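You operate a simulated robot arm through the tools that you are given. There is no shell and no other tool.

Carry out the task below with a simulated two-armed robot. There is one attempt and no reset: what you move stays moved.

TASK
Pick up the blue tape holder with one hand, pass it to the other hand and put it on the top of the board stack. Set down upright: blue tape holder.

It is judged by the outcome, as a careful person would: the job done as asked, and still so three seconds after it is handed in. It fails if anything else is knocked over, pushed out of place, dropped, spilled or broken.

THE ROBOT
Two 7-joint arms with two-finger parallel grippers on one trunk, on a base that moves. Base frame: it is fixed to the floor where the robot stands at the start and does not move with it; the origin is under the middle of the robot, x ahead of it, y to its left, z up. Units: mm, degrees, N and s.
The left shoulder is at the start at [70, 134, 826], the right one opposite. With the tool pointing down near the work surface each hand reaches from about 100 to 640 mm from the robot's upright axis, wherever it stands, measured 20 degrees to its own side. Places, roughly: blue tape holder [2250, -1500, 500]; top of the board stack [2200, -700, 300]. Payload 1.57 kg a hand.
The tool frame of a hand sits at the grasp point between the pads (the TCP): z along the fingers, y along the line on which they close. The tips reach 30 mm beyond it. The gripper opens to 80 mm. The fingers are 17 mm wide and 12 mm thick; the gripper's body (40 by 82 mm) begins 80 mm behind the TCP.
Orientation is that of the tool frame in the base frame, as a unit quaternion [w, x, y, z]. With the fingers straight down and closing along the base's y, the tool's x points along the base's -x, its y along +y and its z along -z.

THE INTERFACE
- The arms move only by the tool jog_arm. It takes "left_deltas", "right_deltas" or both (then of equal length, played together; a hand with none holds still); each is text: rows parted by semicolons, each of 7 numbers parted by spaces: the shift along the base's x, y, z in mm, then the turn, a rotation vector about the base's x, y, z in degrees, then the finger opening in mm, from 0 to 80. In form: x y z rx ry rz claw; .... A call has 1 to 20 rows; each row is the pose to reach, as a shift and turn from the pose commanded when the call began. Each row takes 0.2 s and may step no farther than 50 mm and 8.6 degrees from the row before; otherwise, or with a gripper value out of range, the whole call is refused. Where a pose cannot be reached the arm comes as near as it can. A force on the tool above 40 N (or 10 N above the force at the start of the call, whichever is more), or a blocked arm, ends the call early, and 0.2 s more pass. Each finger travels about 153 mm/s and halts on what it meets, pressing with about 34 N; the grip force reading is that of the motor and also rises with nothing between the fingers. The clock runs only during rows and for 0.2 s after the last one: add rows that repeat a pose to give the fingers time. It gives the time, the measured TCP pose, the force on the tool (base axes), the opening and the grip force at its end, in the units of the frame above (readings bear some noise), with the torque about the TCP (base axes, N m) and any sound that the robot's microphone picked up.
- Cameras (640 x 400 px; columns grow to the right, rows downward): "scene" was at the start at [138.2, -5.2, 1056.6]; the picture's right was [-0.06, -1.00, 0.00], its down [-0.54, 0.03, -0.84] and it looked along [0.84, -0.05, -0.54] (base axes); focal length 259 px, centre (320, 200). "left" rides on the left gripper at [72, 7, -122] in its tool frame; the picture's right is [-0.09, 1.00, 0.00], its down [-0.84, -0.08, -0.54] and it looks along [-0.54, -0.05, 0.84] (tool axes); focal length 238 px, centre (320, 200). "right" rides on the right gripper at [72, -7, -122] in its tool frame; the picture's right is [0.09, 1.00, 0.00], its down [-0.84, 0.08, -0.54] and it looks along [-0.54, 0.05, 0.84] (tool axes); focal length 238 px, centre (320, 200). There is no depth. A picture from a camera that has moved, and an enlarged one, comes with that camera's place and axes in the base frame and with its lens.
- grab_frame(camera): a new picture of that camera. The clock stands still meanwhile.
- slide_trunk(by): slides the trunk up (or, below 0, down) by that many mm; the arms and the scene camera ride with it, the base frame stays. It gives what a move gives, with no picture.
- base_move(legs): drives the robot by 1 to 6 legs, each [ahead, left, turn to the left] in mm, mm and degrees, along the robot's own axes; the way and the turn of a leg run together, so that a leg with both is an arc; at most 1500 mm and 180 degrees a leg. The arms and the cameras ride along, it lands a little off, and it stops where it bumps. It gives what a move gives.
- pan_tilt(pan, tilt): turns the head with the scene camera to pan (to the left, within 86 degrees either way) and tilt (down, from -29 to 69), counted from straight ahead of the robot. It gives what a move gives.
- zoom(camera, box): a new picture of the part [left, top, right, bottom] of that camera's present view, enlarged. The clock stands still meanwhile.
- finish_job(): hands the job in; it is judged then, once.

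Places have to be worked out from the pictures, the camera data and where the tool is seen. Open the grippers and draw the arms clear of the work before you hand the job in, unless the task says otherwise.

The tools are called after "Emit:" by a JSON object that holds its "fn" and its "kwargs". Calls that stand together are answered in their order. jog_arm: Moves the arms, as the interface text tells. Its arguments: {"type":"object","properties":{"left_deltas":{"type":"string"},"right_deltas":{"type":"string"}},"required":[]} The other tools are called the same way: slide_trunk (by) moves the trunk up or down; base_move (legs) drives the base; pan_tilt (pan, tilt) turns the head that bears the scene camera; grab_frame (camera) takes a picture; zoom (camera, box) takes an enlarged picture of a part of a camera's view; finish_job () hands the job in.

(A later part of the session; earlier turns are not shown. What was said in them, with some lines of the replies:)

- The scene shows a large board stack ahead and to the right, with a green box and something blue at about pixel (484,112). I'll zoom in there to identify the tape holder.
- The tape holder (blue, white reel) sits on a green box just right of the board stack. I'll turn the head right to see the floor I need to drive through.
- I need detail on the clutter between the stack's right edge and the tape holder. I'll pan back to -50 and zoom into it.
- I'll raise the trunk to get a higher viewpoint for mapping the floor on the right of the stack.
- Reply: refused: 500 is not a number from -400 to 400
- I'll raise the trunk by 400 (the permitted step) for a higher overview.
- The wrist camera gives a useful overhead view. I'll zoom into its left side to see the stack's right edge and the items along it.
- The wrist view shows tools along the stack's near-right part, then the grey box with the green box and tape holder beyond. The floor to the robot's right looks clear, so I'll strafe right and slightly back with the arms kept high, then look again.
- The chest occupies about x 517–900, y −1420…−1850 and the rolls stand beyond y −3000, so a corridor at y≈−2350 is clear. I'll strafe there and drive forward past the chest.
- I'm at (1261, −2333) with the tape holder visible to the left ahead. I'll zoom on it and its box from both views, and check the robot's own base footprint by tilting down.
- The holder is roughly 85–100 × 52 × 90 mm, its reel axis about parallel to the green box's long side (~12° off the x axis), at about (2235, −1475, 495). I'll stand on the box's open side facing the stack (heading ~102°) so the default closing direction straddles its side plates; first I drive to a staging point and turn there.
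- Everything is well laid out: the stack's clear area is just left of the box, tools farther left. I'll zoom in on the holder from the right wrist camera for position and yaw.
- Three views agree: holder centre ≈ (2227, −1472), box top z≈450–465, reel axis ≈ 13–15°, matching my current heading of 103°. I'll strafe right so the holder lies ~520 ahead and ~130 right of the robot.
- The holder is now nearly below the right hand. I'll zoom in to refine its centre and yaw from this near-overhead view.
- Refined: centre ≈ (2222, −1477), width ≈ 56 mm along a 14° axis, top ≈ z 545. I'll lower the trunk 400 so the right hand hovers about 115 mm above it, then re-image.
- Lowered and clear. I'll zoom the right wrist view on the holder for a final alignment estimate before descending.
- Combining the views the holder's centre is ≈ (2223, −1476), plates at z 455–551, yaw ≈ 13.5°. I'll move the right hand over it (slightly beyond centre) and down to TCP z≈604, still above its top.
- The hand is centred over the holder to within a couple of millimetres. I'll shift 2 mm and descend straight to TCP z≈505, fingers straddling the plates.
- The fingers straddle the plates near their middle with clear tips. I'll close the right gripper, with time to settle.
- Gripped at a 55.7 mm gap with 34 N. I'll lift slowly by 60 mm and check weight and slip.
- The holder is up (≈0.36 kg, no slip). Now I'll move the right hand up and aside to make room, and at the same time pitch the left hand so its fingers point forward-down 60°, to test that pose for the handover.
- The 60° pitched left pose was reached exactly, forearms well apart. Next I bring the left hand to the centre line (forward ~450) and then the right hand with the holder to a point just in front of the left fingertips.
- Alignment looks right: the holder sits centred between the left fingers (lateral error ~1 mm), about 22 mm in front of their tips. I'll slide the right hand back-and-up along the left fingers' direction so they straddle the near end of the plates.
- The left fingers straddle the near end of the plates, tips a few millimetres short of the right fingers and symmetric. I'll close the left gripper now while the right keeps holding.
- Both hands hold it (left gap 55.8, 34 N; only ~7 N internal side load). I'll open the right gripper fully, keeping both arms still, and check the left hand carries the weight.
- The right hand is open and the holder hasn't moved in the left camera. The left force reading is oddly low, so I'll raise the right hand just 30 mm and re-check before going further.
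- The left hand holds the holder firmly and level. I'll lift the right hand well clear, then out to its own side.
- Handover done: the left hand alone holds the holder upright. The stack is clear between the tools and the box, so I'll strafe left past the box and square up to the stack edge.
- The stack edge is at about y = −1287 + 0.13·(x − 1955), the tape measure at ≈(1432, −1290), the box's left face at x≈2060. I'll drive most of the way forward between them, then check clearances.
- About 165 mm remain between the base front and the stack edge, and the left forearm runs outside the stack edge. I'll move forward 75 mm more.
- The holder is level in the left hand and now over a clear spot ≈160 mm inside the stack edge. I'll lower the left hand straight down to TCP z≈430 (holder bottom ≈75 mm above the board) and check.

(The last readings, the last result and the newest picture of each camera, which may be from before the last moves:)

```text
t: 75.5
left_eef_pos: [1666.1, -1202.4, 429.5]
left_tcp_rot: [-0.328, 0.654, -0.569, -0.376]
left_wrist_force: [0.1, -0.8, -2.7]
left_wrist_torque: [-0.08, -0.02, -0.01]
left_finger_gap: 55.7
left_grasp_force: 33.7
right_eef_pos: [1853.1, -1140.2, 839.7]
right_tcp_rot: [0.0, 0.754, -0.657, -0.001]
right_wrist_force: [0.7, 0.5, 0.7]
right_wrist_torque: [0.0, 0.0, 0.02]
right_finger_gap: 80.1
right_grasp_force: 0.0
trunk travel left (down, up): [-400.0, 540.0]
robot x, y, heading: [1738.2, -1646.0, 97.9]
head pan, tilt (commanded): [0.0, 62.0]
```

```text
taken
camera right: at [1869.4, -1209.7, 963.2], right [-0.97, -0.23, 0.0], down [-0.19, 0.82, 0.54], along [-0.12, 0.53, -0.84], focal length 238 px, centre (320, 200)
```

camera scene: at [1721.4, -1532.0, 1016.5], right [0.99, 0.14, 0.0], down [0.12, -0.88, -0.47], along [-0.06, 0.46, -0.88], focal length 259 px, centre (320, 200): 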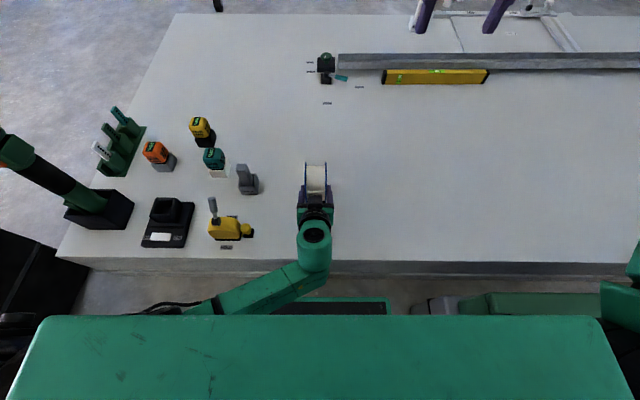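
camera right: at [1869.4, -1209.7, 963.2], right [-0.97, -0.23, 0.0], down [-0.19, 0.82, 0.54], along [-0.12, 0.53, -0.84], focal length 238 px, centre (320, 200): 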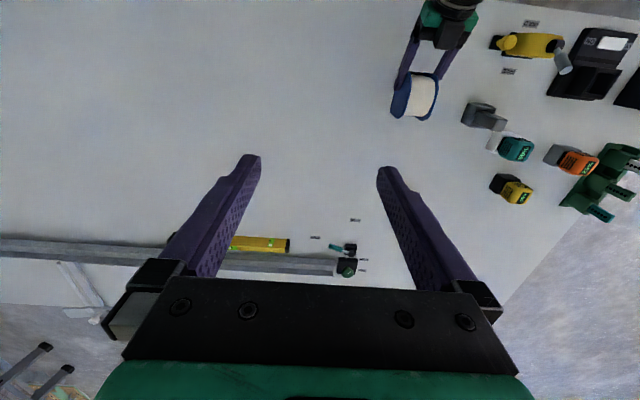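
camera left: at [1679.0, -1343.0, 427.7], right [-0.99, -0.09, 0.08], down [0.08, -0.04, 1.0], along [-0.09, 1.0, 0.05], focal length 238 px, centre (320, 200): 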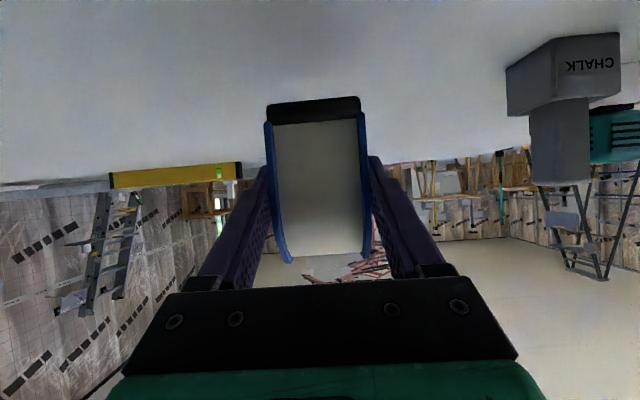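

The forearm is clear of the tools and the holder hangs level over bare board. I'll lower to about 10–15 mm above the expected contact.

Emit:
{"fn": "jog_arm", "kwargs": {"left_deltas": "0 0 -20 0 0 0 20; 0 0 -40 0 0 0 20; 0 0 -52 0 0 0 20; 0 0 -60 0 0 0 20; 0 0 -60 0 0 0 20"}}

Emit:
{"fn": "grab_frame", "kwargs": {"camera": "left"}}

Emit:
{"fn": "zoom", "kwargs": {"camera": "scene", "box": [250, 130, 390, 270]}}

Emit:
{"fn": "zoom", "kwargs": {"camera": "right", "box": [350, 20, 510, 140]}}

```text
t: 76.7
left_eef_pos: [1667.5, -1200.8, 374.9]
left_tcp_rot: [-0.332, 0.652, -0.567, -0.38]
left_wrist_force: [-2.5, 7.1, 31.0]
left_wrist_torque: [0.14, 0.44, 0.03]
left_finger_gap: 55.6
left_grasp_force: 34.1
right_eef_pos: [1853.5, -1142.6, 843.2]
right_tcp_rot: [-0.001, 0.753, -0.657, -0.001]
right_wrist_force: [0.5, -0.4, 0.8]
right_wrist_torque: [-0.02, 0.01, 0.0]
right_finger_gap: 79.9
right_grasp_force: 0.1
trunk travel left (down, up): [-400.0, 540.0]
robot x, y, heading: [1736.9, -1647.4, 98.0]
head pan, tilt (commanded): [0.0, 62.0]
```

```text
taken
camera left: at [1680.2, -1341.7, 371.6], right [-0.99, -0.09, 0.08], down [0.08, -0.05, 1.0], along [-0.09, 0.99, 0.06], focal length 238 px, centre (320, 200)
```

left: 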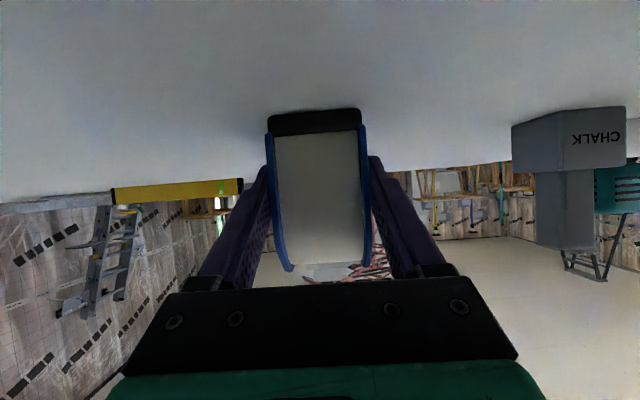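

```text
2.86 times, centred on (320, 200) of scene
camera zoom: at [1722.0, -1535.7, 1017.3], right [0.99, 0.14, 0.0], down [0.12, -0.87, -0.47], along [-0.06, 0.47, -0.88], focal length 741 px, centre (320, 200)
```

zoom: 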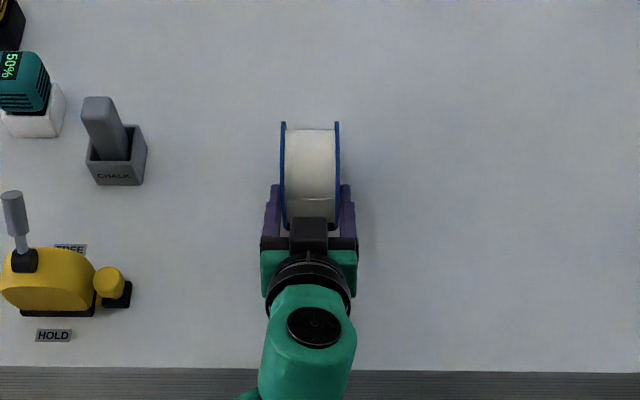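

```text
3.33 times, centred on (430, 80) of right
camera zoom: at [1870.0, -1213.1, 965.2], right [-0.97, -0.23, 0.0], down [-0.19, 0.82, 0.55], along [-0.12, 0.53, -0.84], focal length 794 px, centre (-47, 600)
```

zoom: 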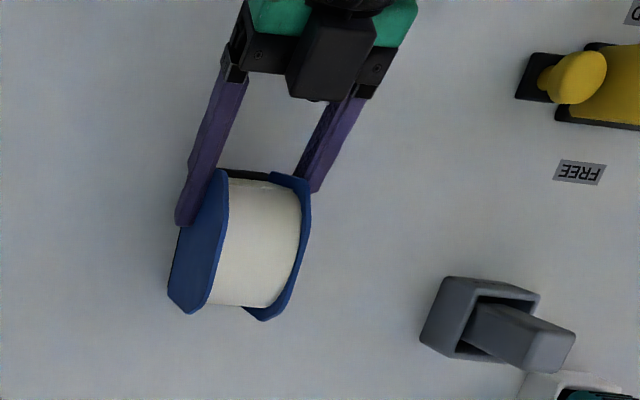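

Contact came a bit earlier than expected: ~31 N upward at TCP z≈375, so the board top is near z 322 and the holder is resting on it. I'll back off a few millimetres to relieve the pressing force.

Emit:
{"fn": "jog_arm", "kwargs": {"left_deltas": "0 0 2 0 0 0 20; 0 0 3.5 0 0 0 20; 0 0 3.5 0 0 0 20"}}

Emit:
{"fn": "grab_frame", "kwargs": {"camera": "left"}}

```text
t: 77.5
left_eef_pos: [1668.1, -1203.2, 374.3]
left_tcp_rot: [-0.329, 0.652, -0.57, -0.377]
left_wrist_force: [3.7, 6.1, 14.8]
left_wrist_torque: [1.0, 0.11, -0.27]
left_finger_gap: 55.8
left_grasp_force: 33.6
right_eef_pos: [1853.9, -1141.9, 841.0]
right_tcp_rot: [-0.001, 0.754, -0.657, -0.001]
right_wrist_force: [0.7, 0.1, -0.1]
right_wrist_torque: [0.01, 0.01, -0.01]
right_finger_gap: 80.2
right_grasp_force: 0.0
trunk travel left (down, up): [-400.0, 540.0]
robot x, y, heading: [1738.9, -1648.2, 97.7]
head pan, tilt (commanded): [0.0, 62.0]
```

```text
taken
camera left: at [1680.1, -1343.7, 372.0], right [-0.99, -0.09, 0.08], down [0.08, -0.04, 1.0], along [-0.09, 1.0, 0.05], focal length 238 px, centre (320, 200)
```

left: 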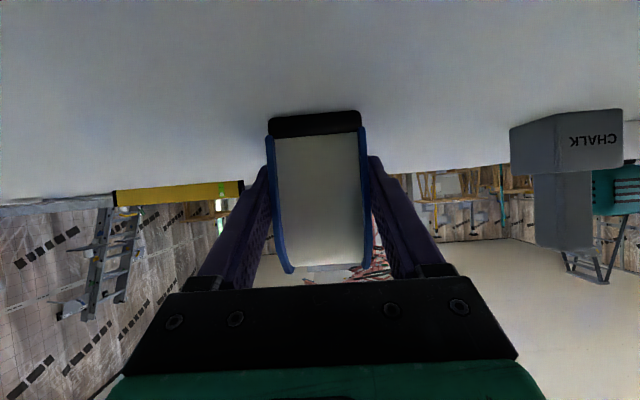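

Still about 15 N upward. I'll ease up another ~2 mm.

Emit:
{"fn": "jog_arm", "kwargs": {"left_deltas": "0 0 1 0 0 0 20; 0 0 2 0 0 0 20; 0 0 2 0 0 0 20; 0 0 2 0 0 0 20"}}

Emit:
{"fn": "grab_frame", "kwargs": {"camera": "left"}}

Emit:
{"fn": "zoom", "kwargs": {"camera": "left", "box": [240, 70, 400, 170]}}

Emit:
{"fn": "zoom", "kwargs": {"camera": "right", "box": [370, 50, 470, 130]}}

```text
t: 78.5
left_eef_pos: [1665.8, -1202.8, 373.7]
left_tcp_rot: [-0.327, 0.654, -0.569, -0.376]
left_wrist_force: [0.5, -0.1, -2.7]
left_wrist_torque: [-0.1, -0.01, 0.03]
left_finger_gap: 55.9
left_grasp_force: 34.1
right_eef_pos: [1853.7, -1139.9, 841.3]
right_tcp_rot: [0.0, 0.753, -0.658, 0.001]
right_wrist_force: [-0.8, 0.0, 0.1]
right_wrist_torque: [-0.02, 0.02, 0.01]
right_finger_gap: 79.9
right_grasp_force: 0.1
trunk travel left (down, up): [-400.0, 540.0]
robot x, y, heading: [1741.6, -1644.3, 97.7]
head pan, tilt (commanded): [0.0, 62.0]
```

```text
taken
camera left: at [1678.5, -1343.5, 372.8], right [-0.99, -0.09, 0.08], down [0.08, -0.04, 1.0], along [-0.09, 0.99, 0.04], focal length 238 px, centre (320, 200)
```

left: 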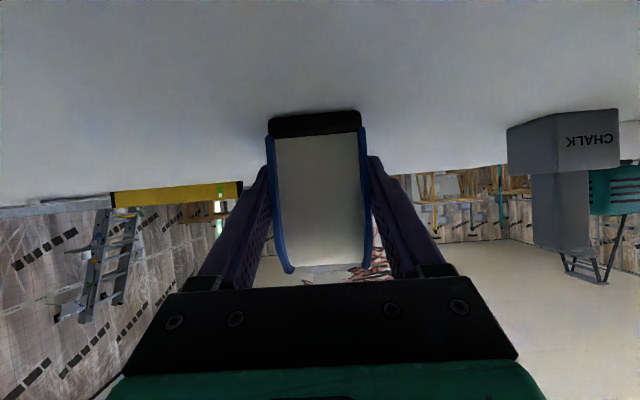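

```text
4.00 times, centred on (320, 120) of left
camera zoom: at [1678.5, -1343.5, 372.8], right [-0.99, -0.09, 0.08], down [0.08, -0.04, 1.0], along [-0.09, 0.99, 0.04], focal length 953 px, centre (320, 520)
```

zoom: 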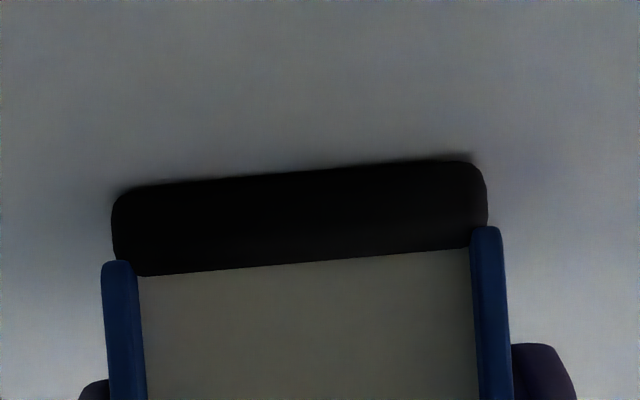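

```text
5.00 times, centred on (420, 90) of right
camera zoom: at [1869.3, -1210.0, 963.2], right [-0.97, -0.23, 0.0], down [-0.19, 0.82, 0.54], along [-0.12, 0.53, -0.84], focal length 1192 px, centre (-180, 750)
```

zoom: 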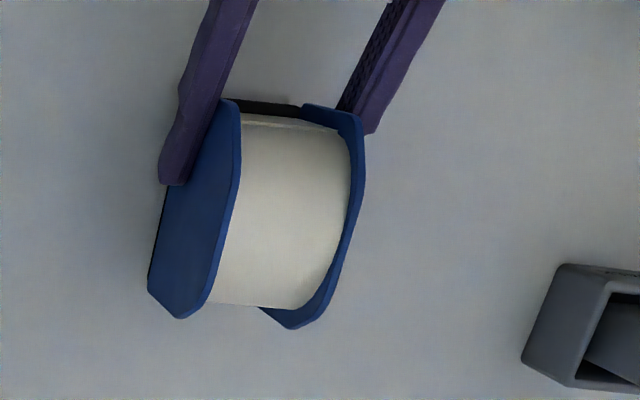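

The holder is now hanging within ~1 mm of the board, flat after the press. I'll lower 1.5 mm to a light touch and then open the left gripper gradually.

Emit:
{"fn": "jog_arm", "kwargs": {"left_deltas": "0 0 -1.5 0 0 0 20; 0 0 -1.5 0 0 0 20; 0 0 -1.5 0 0 0 20"}}

```text
t: 79.3
left_eef_pos: [1665.8, -1202.2, 374.1]
left_tcp_rot: [-0.329, 0.653, -0.568, -0.377]
left_wrist_force: [-1.3, 0.0, 0.3]
left_wrist_torque: [-0.12, 0.05, -0.02]
left_finger_gap: 55.9
left_grasp_force: 34.2
right_eef_pos: [1853.2, -1139.7, 840.5]
right_tcp_rot: [0.0, 0.754, -0.657, 0.001]
right_wrist_force: [0.5, -0.7, -0.4]
right_wrist_torque: [0.01, 0.02, 0.03]
right_finger_gap: 80.1
right_grasp_force: 0.0
trunk travel left (down, up): [-400.0, 540.0]
robot x, y, heading: [1737.0, -1650.7, 97.8]
head pan, tilt (commanded): [0.0, 62.0]
```

The wrist force is now near zero with the board taking the weight – a light touch. I'll open the left gripper in steps while holding position.

Emit:
{"fn": "jog_arm", "kwargs": {"left_deltas": "0 0 0 0 0 0 57; 0 0 0 0 0 0 60; 0 0 0 0 0 0 68; 0 0 0 0 0 0 80; 0 0 0 0 0 0 80; 0 0 0 0 0 0 80"}}

Emit:
{"fn": "grab_frame", "kwargs": {"camera": "left"}}

Emit:
{"fn": "zoom", "kwargs": {"camera": "right", "box": [370, 50, 470, 130]}}

Emit:
{"fn": "zoom", "kwargs": {"camera": "scene", "box": [270, 140, 370, 240]}}

```text
t: 80.7
left_eef_pos: [1665.5, -1201.8, 372.9]
left_tcp_rot: [-0.328, 0.653, -0.569, -0.376]
left_wrist_force: [0.0, 0.0, 0.5]
left_wrist_torque: [0.01, 0.02, 0.01]
left_finger_gap: 79.8
left_grasp_force: 0.1
right_eef_pos: [1853.0, -1140.7, 841.4]
right_tcp_rot: [0.0, 0.753, -0.658, 0.0]
right_wrist_force: [-0.1, 0.2, 0.0]
right_wrist_torque: [-0.04, -0.02, -0.03]
right_finger_gap: 79.9
right_grasp_force: 0.1
trunk travel left (down, up): [-400.0, 540.0]
robot x, y, heading: [1737.5, -1649.2, 97.6]
head pan, tilt (commanded): [0.0, 62.0]
```

```text
taken
camera left: at [1679.2, -1342.7, 372.3], right [-0.99, -0.09, 0.08], down [0.08, -0.04, 1.0], along [-0.09, 0.99, 0.05], focal length 238 px, centre (320, 200)
```

left: 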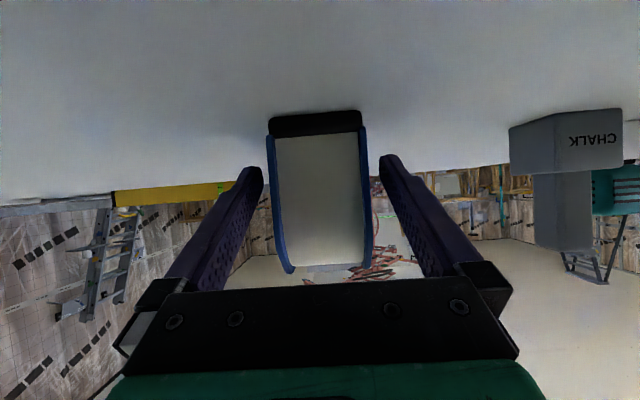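

```text
5.00 times, centred on (420, 90) of right
camera zoom: at [1869.5, -1210.1, 963.4], right [-0.97, -0.23, 0.0], down [-0.19, 0.82, 0.54], along [-0.12, 0.53, -0.84], focal length 1192 px, centre (-180, 750)
```

zoom: 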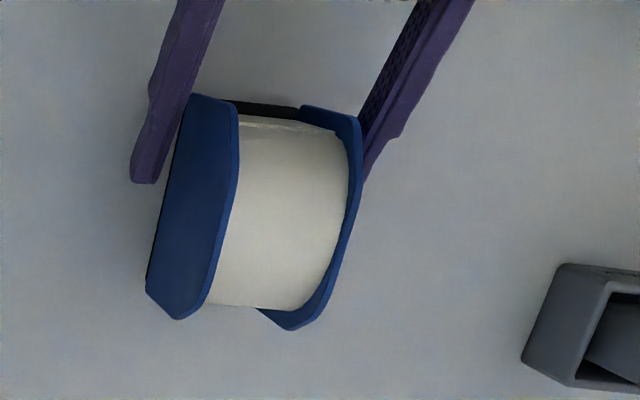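

```text
4.00 times, centred on (320, 190) of scene
camera zoom: at [1721.5, -1532.4, 1016.6], right [0.99, 0.14, 0.0], down [0.12, -0.87, -0.47], along [-0.06, 0.47, -0.88], focal length 1038 px, centre (320, 240)
```

zoom: 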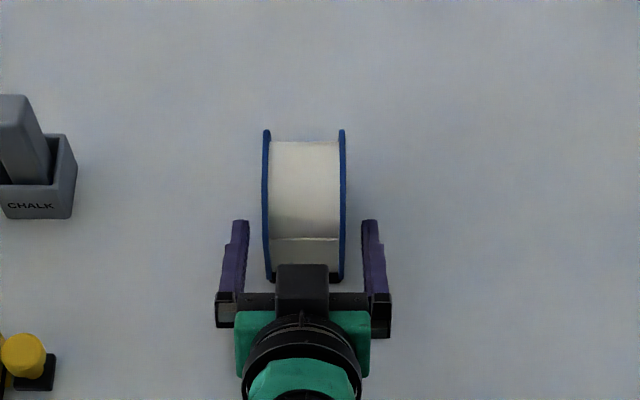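

Released: the holder stands upright, centred between the open fingers. I'll withdraw the left hand straight back along its finger direction, then raise it.

Emit:
{"fn": "jog_arm", "kwargs": {"left_deltas": "1.2 -8.6 5 0 0 0 80; 3 -21.5 12.6 0 0 0 80; 5.4 -38.6 22.6 0 0 0 80; 8.4 -60 35.2 0 0 0 80; 11.4 -81.5 48 0 0 0 80; 14.4 -103 60 0 0 0 80; 14.4 -103 100 0 0 0 80; 14.4 -103 145 0 0 0 80; 14.4 -103 190 0 0 0 80; 14.4 -103 235 0 0 0 80; 14.4 -103 280 0 0 0 80; 14.4 -103 280 0 0 0 80"}}

Emit:
{"fn": "grab_frame", "kwargs": {"camera": "scene"}}

Emit:
{"fn": "zoom", "kwargs": {"camera": "right", "box": [370, 50, 470, 130]}}

Emit:
{"fn": "grab_frame", "kwargs": {"camera": "left"}}

```text
t: 83.2
left_eef_pos: [1660.5, -1309.9, 576.4]
left_tcp_rot: [0.22, -0.627, 0.628, 0.405]
left_wrist_force: [-0.4, 0.1, 0.3]
left_wrist_torque: [-0.04, 0.02, -0.01]
left_finger_gap: 79.7
left_grasp_force: 0.0
right_eef_pos: [1848.4, -1142.0, 841.9]
right_tcp_rot: [-0.003, 0.754, -0.657, 0.001]
right_wrist_force: [0.0, 0.3, 0.7]
right_wrist_torque: [0.05, 0.05, 0.01]
right_finger_gap: 80.0
right_grasp_force: 0.0
trunk travel left (down, up): [-400.0, 540.0]
robot x, y, heading: [1738.2, -1642.2, 97.9]
head pan, tilt (commanded): [0.0, 62.0]
stopped in row 12 (left hand): the arm was blocked; the commanded pose is now the measured one
```

```text
taken
camera scene: at [1716.9, -1534.3, 1016.8], right [0.99, 0.14, 0.01], down [0.12, -0.87, -0.47], along [-0.06, 0.47, -0.88], focal length 259 px, centre (320, 200)
```

scene: 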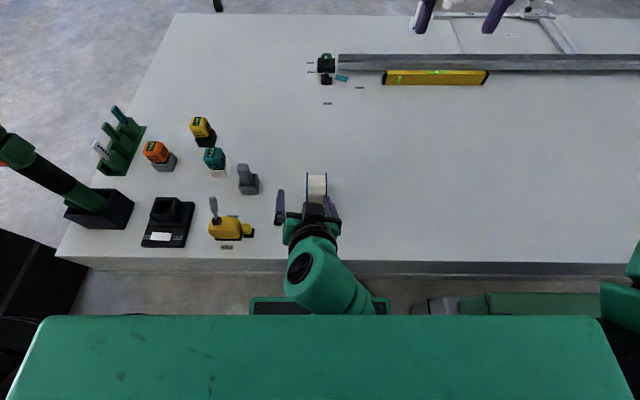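

```text
5.00 times, centred on (420, 90) of right
camera zoom: at [1865.0, -1211.8, 964.9], right [-0.97, -0.23, -0.01], down [-0.19, 0.82, 0.54], along [-0.12, 0.53, -0.84], focal length 1192 px, centre (-180, 750)
```

zoom: 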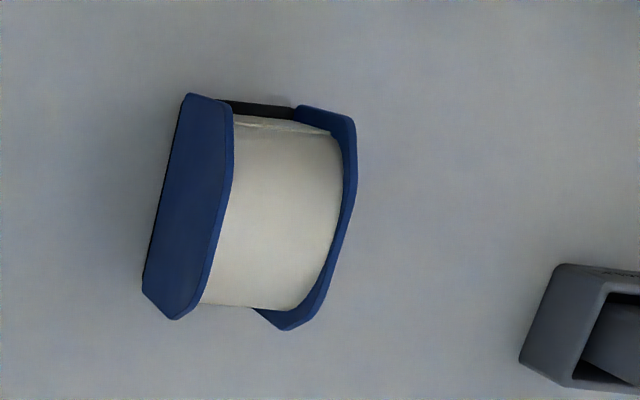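

```text
taken
camera left: at [1673.9, -1449.4, 591.0], right [-0.95, -0.06, 0.3], down [0.3, 0.09, 0.95], along [-0.09, 0.99, -0.07], focal length 238 px, centre (320, 200)
```

left: 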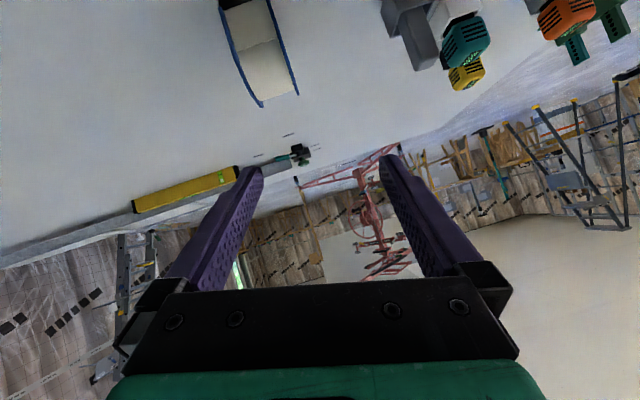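

The holder stands undisturbed on the board; the left arm, though, folded too tightly against the robot while rising and stopped. Before untangling it, I'll drive the base straight back so everything is away from the stack.

Emit:
{"fn": "base_move", "kwargs": {"legs": [[-250, 0, 0]]}}

Emit:
{"fn": "pan_tilt", "kwargs": {"pan": 25, "tilt": 69}}

Emit:
{"fn": "grab_frame", "kwargs": {"camera": "scene"}}

Emit:
{"fn": "grab_frame", "kwargs": {"camera": "right"}}

```text
t: 85.0
left_eef_pos: [1692.7, -1555.2, 576.8]
left_tcp_rot: [-0.22, 0.629, -0.626, -0.405]
left_wrist_force: [0.5, 0.2, -0.6]
left_wrist_torque: [0.0, 0.01, 0.01]
left_finger_gap: 79.8
left_grasp_force: 0.0
right_eef_pos: [1881.8, -1388.7, 842.1]
right_tcp_rot: [-0.003, 0.754, -0.657, 0.002]
right_wrist_force: [0.5, 0.4, 0.0]
right_wrist_torque: [0.03, 0.04, 0.01]
right_finger_gap: 80.0
right_grasp_force: 0.0
trunk travel left (down, up): [-400.0, 540.0]
robot x, y, heading: [1774.3, -1894.9, 98.1]
head pan, tilt (commanded): [0.0, 62.0]
```

```text
t: 85.9
left_eef_pos: [1692.8, -1555.6, 575.4]
left_tcp_rot: [-0.22, 0.628, -0.627, -0.405]
left_wrist_force: [-0.1, -0.5, 0.8]
left_wrist_torque: [0.0, -0.02, 0.01]
left_finger_gap: 80.2
left_grasp_force: 0.0
right_eef_pos: [1882.6, -1388.8, 841.6]
right_tcp_rot: [-0.002, 0.754, -0.657, 0.001]
right_wrist_force: [0.2, -0.9, -0.5]
right_wrist_torque: [0.04, 0.02, 0.03]
right_finger_gap: 80.0
right_grasp_force: 0.1
trunk travel left (down, up): [-400.0, 540.0]
robot x, y, heading: [1772.5, -1896.3, 98.0]
head pan, tilt (commanded): [25.0, 68.8]
```

```text
taken
camera scene: at [1728.7, -1797.6, 1009.3], right [0.84, 0.54, 0.01], down [0.51, -0.78, -0.36], along [-0.19, 0.31, -0.93], focal length 259 px, centre (320, 200)
```

scene: 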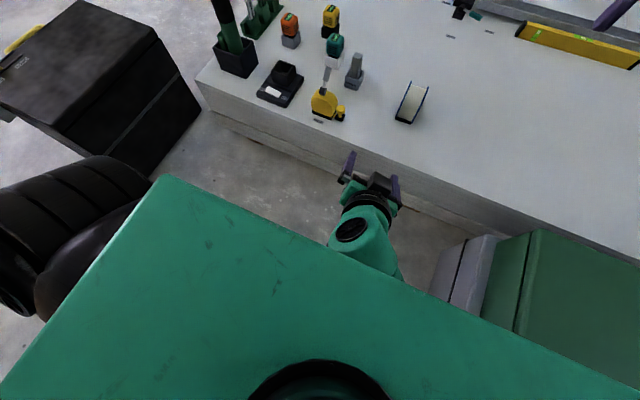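

```text
taken
camera right: at [1897.8, -1458.3, 964.7], right [-0.97, -0.23, -0.01], down [-0.2, 0.82, 0.54], along [-0.12, 0.53, -0.84], focal length 238 px, centre (320, 200)
```

right: 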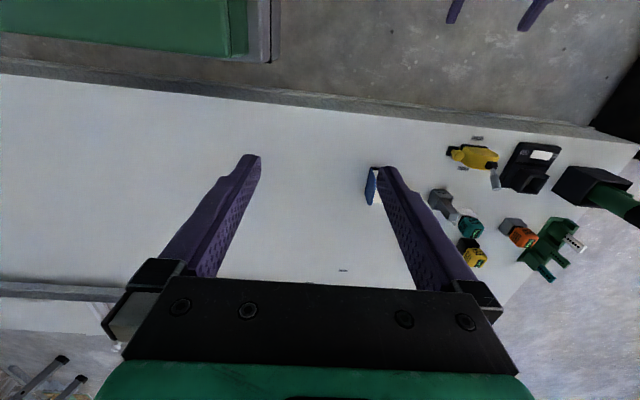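

The robot is clear, with both hands open and off the stack. I'll zoom in on the holder, the neighbouring tools and the green box for a final check.

Emit:
{"fn": "zoom", "kwargs": {"camera": "scene", "box": [340, 50, 480, 150]}}

Emit:
{"fn": "pan_tilt", "kwargs": {"pan": 0, "tilt": 40}}

Emit:
{"fn": "grab_frame", "kwargs": {"camera": "scene"}}

Emit:
{"fn": "zoom", "kwargs": {"camera": "scene", "box": [230, 130, 390, 270]}}

```text
4.00 times, centred on (410, 100) of scene
camera zoom: at [1728.7, -1797.6, 1009.3], right [0.84, 0.54, 0.01], down [0.51, -0.78, -0.36], along [-0.19, 0.31, -0.93], focal length 1038 px, centre (-40, 600)
```

zoom: 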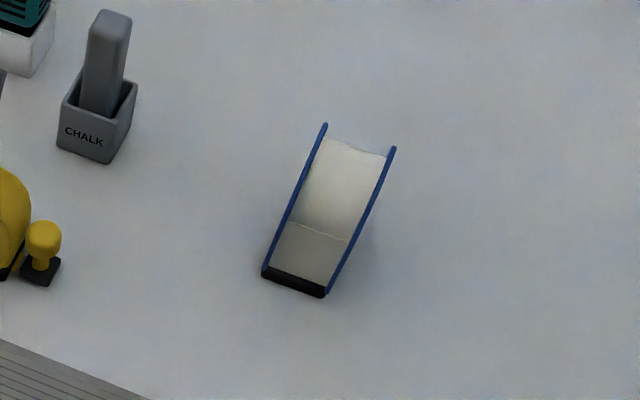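

```text
t: 86.9
left_eef_pos: [1693.4, -1555.1, 577.6]
left_tcp_rot: [-0.219, 0.629, -0.626, -0.406]
left_wrist_force: [0.5, -0.3, -0.8]
left_wrist_torque: [-0.02, 0.03, -0.02]
left_finger_gap: 80.2
left_grasp_force: 0.1
right_eef_pos: [1881.3, -1389.4, 841.7]
right_tcp_rot: [-0.003, 0.754, -0.657, 0.001]
right_wrist_force: [0.0, -0.1, -0.1]
right_wrist_torque: [-0.02, 0.01, 0.0]
right_finger_gap: 80.0
right_grasp_force: 0.0
trunk travel left (down, up): [-400.0, 540.0]
robot x, y, heading: [1769.9, -1890.4, 97.9]
head pan, tilt (commanded): [0.0, 40.0]
```

```text
taken
camera scene: at [1746.9, -1760.5, 1045.6], right [0.99, 0.14, 0.01], down [0.09, -0.64, -0.77], along [-0.1, 0.76, -0.64], focal length 259 px, centre (320, 200)
```

scene: 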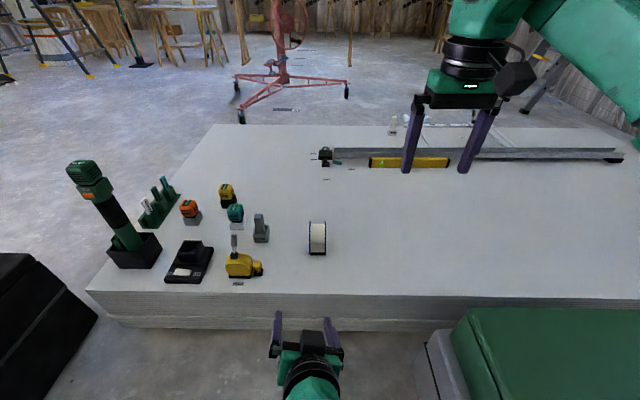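

```text
2.86 times, centred on (310, 200) of scene
camera zoom: at [1746.9, -1760.5, 1045.6], right [0.99, 0.14, 0.01], down [0.09, -0.64, -0.77], along [-0.1, 0.76, -0.64], focal length 741 px, centre (349, 200)
```

zoom: 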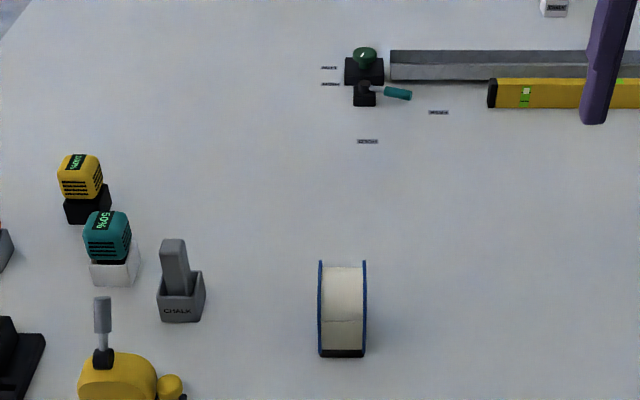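

The blue tape holder stands upright on the board stack, and the tools and boxes are where they were. Both grippers are open and both arms are clear of the work, so I'm handing the job in.

Emit:
{"fn": "finish_job", "kwargs": {}}

```text
The job is handed in.
```

The blue tape holder is standing upright on top of the board stack, and I've handed the job in. I picked it up from the green box with the right hand and passed it in the air to the left hand. The left hand then set it down about 160 mm in from the stack's near edge.

- **Contact with the board:** the board was about 20 mm higher than I expected, so the holder pressed down at about 31 N on first contact. I eased it off to a light touch before letting go.
- **Left arm stopped:** while I was raising the left arm after the release, it folded up too tightly and stopped itself. The holder did not move. I drove the robot back 250 mm and left that arm as it was, with the hand open over bare floor.

In the last pictures the tools on the stack and the green box looked undisturbed. Both grippers were open and clear of the stack.
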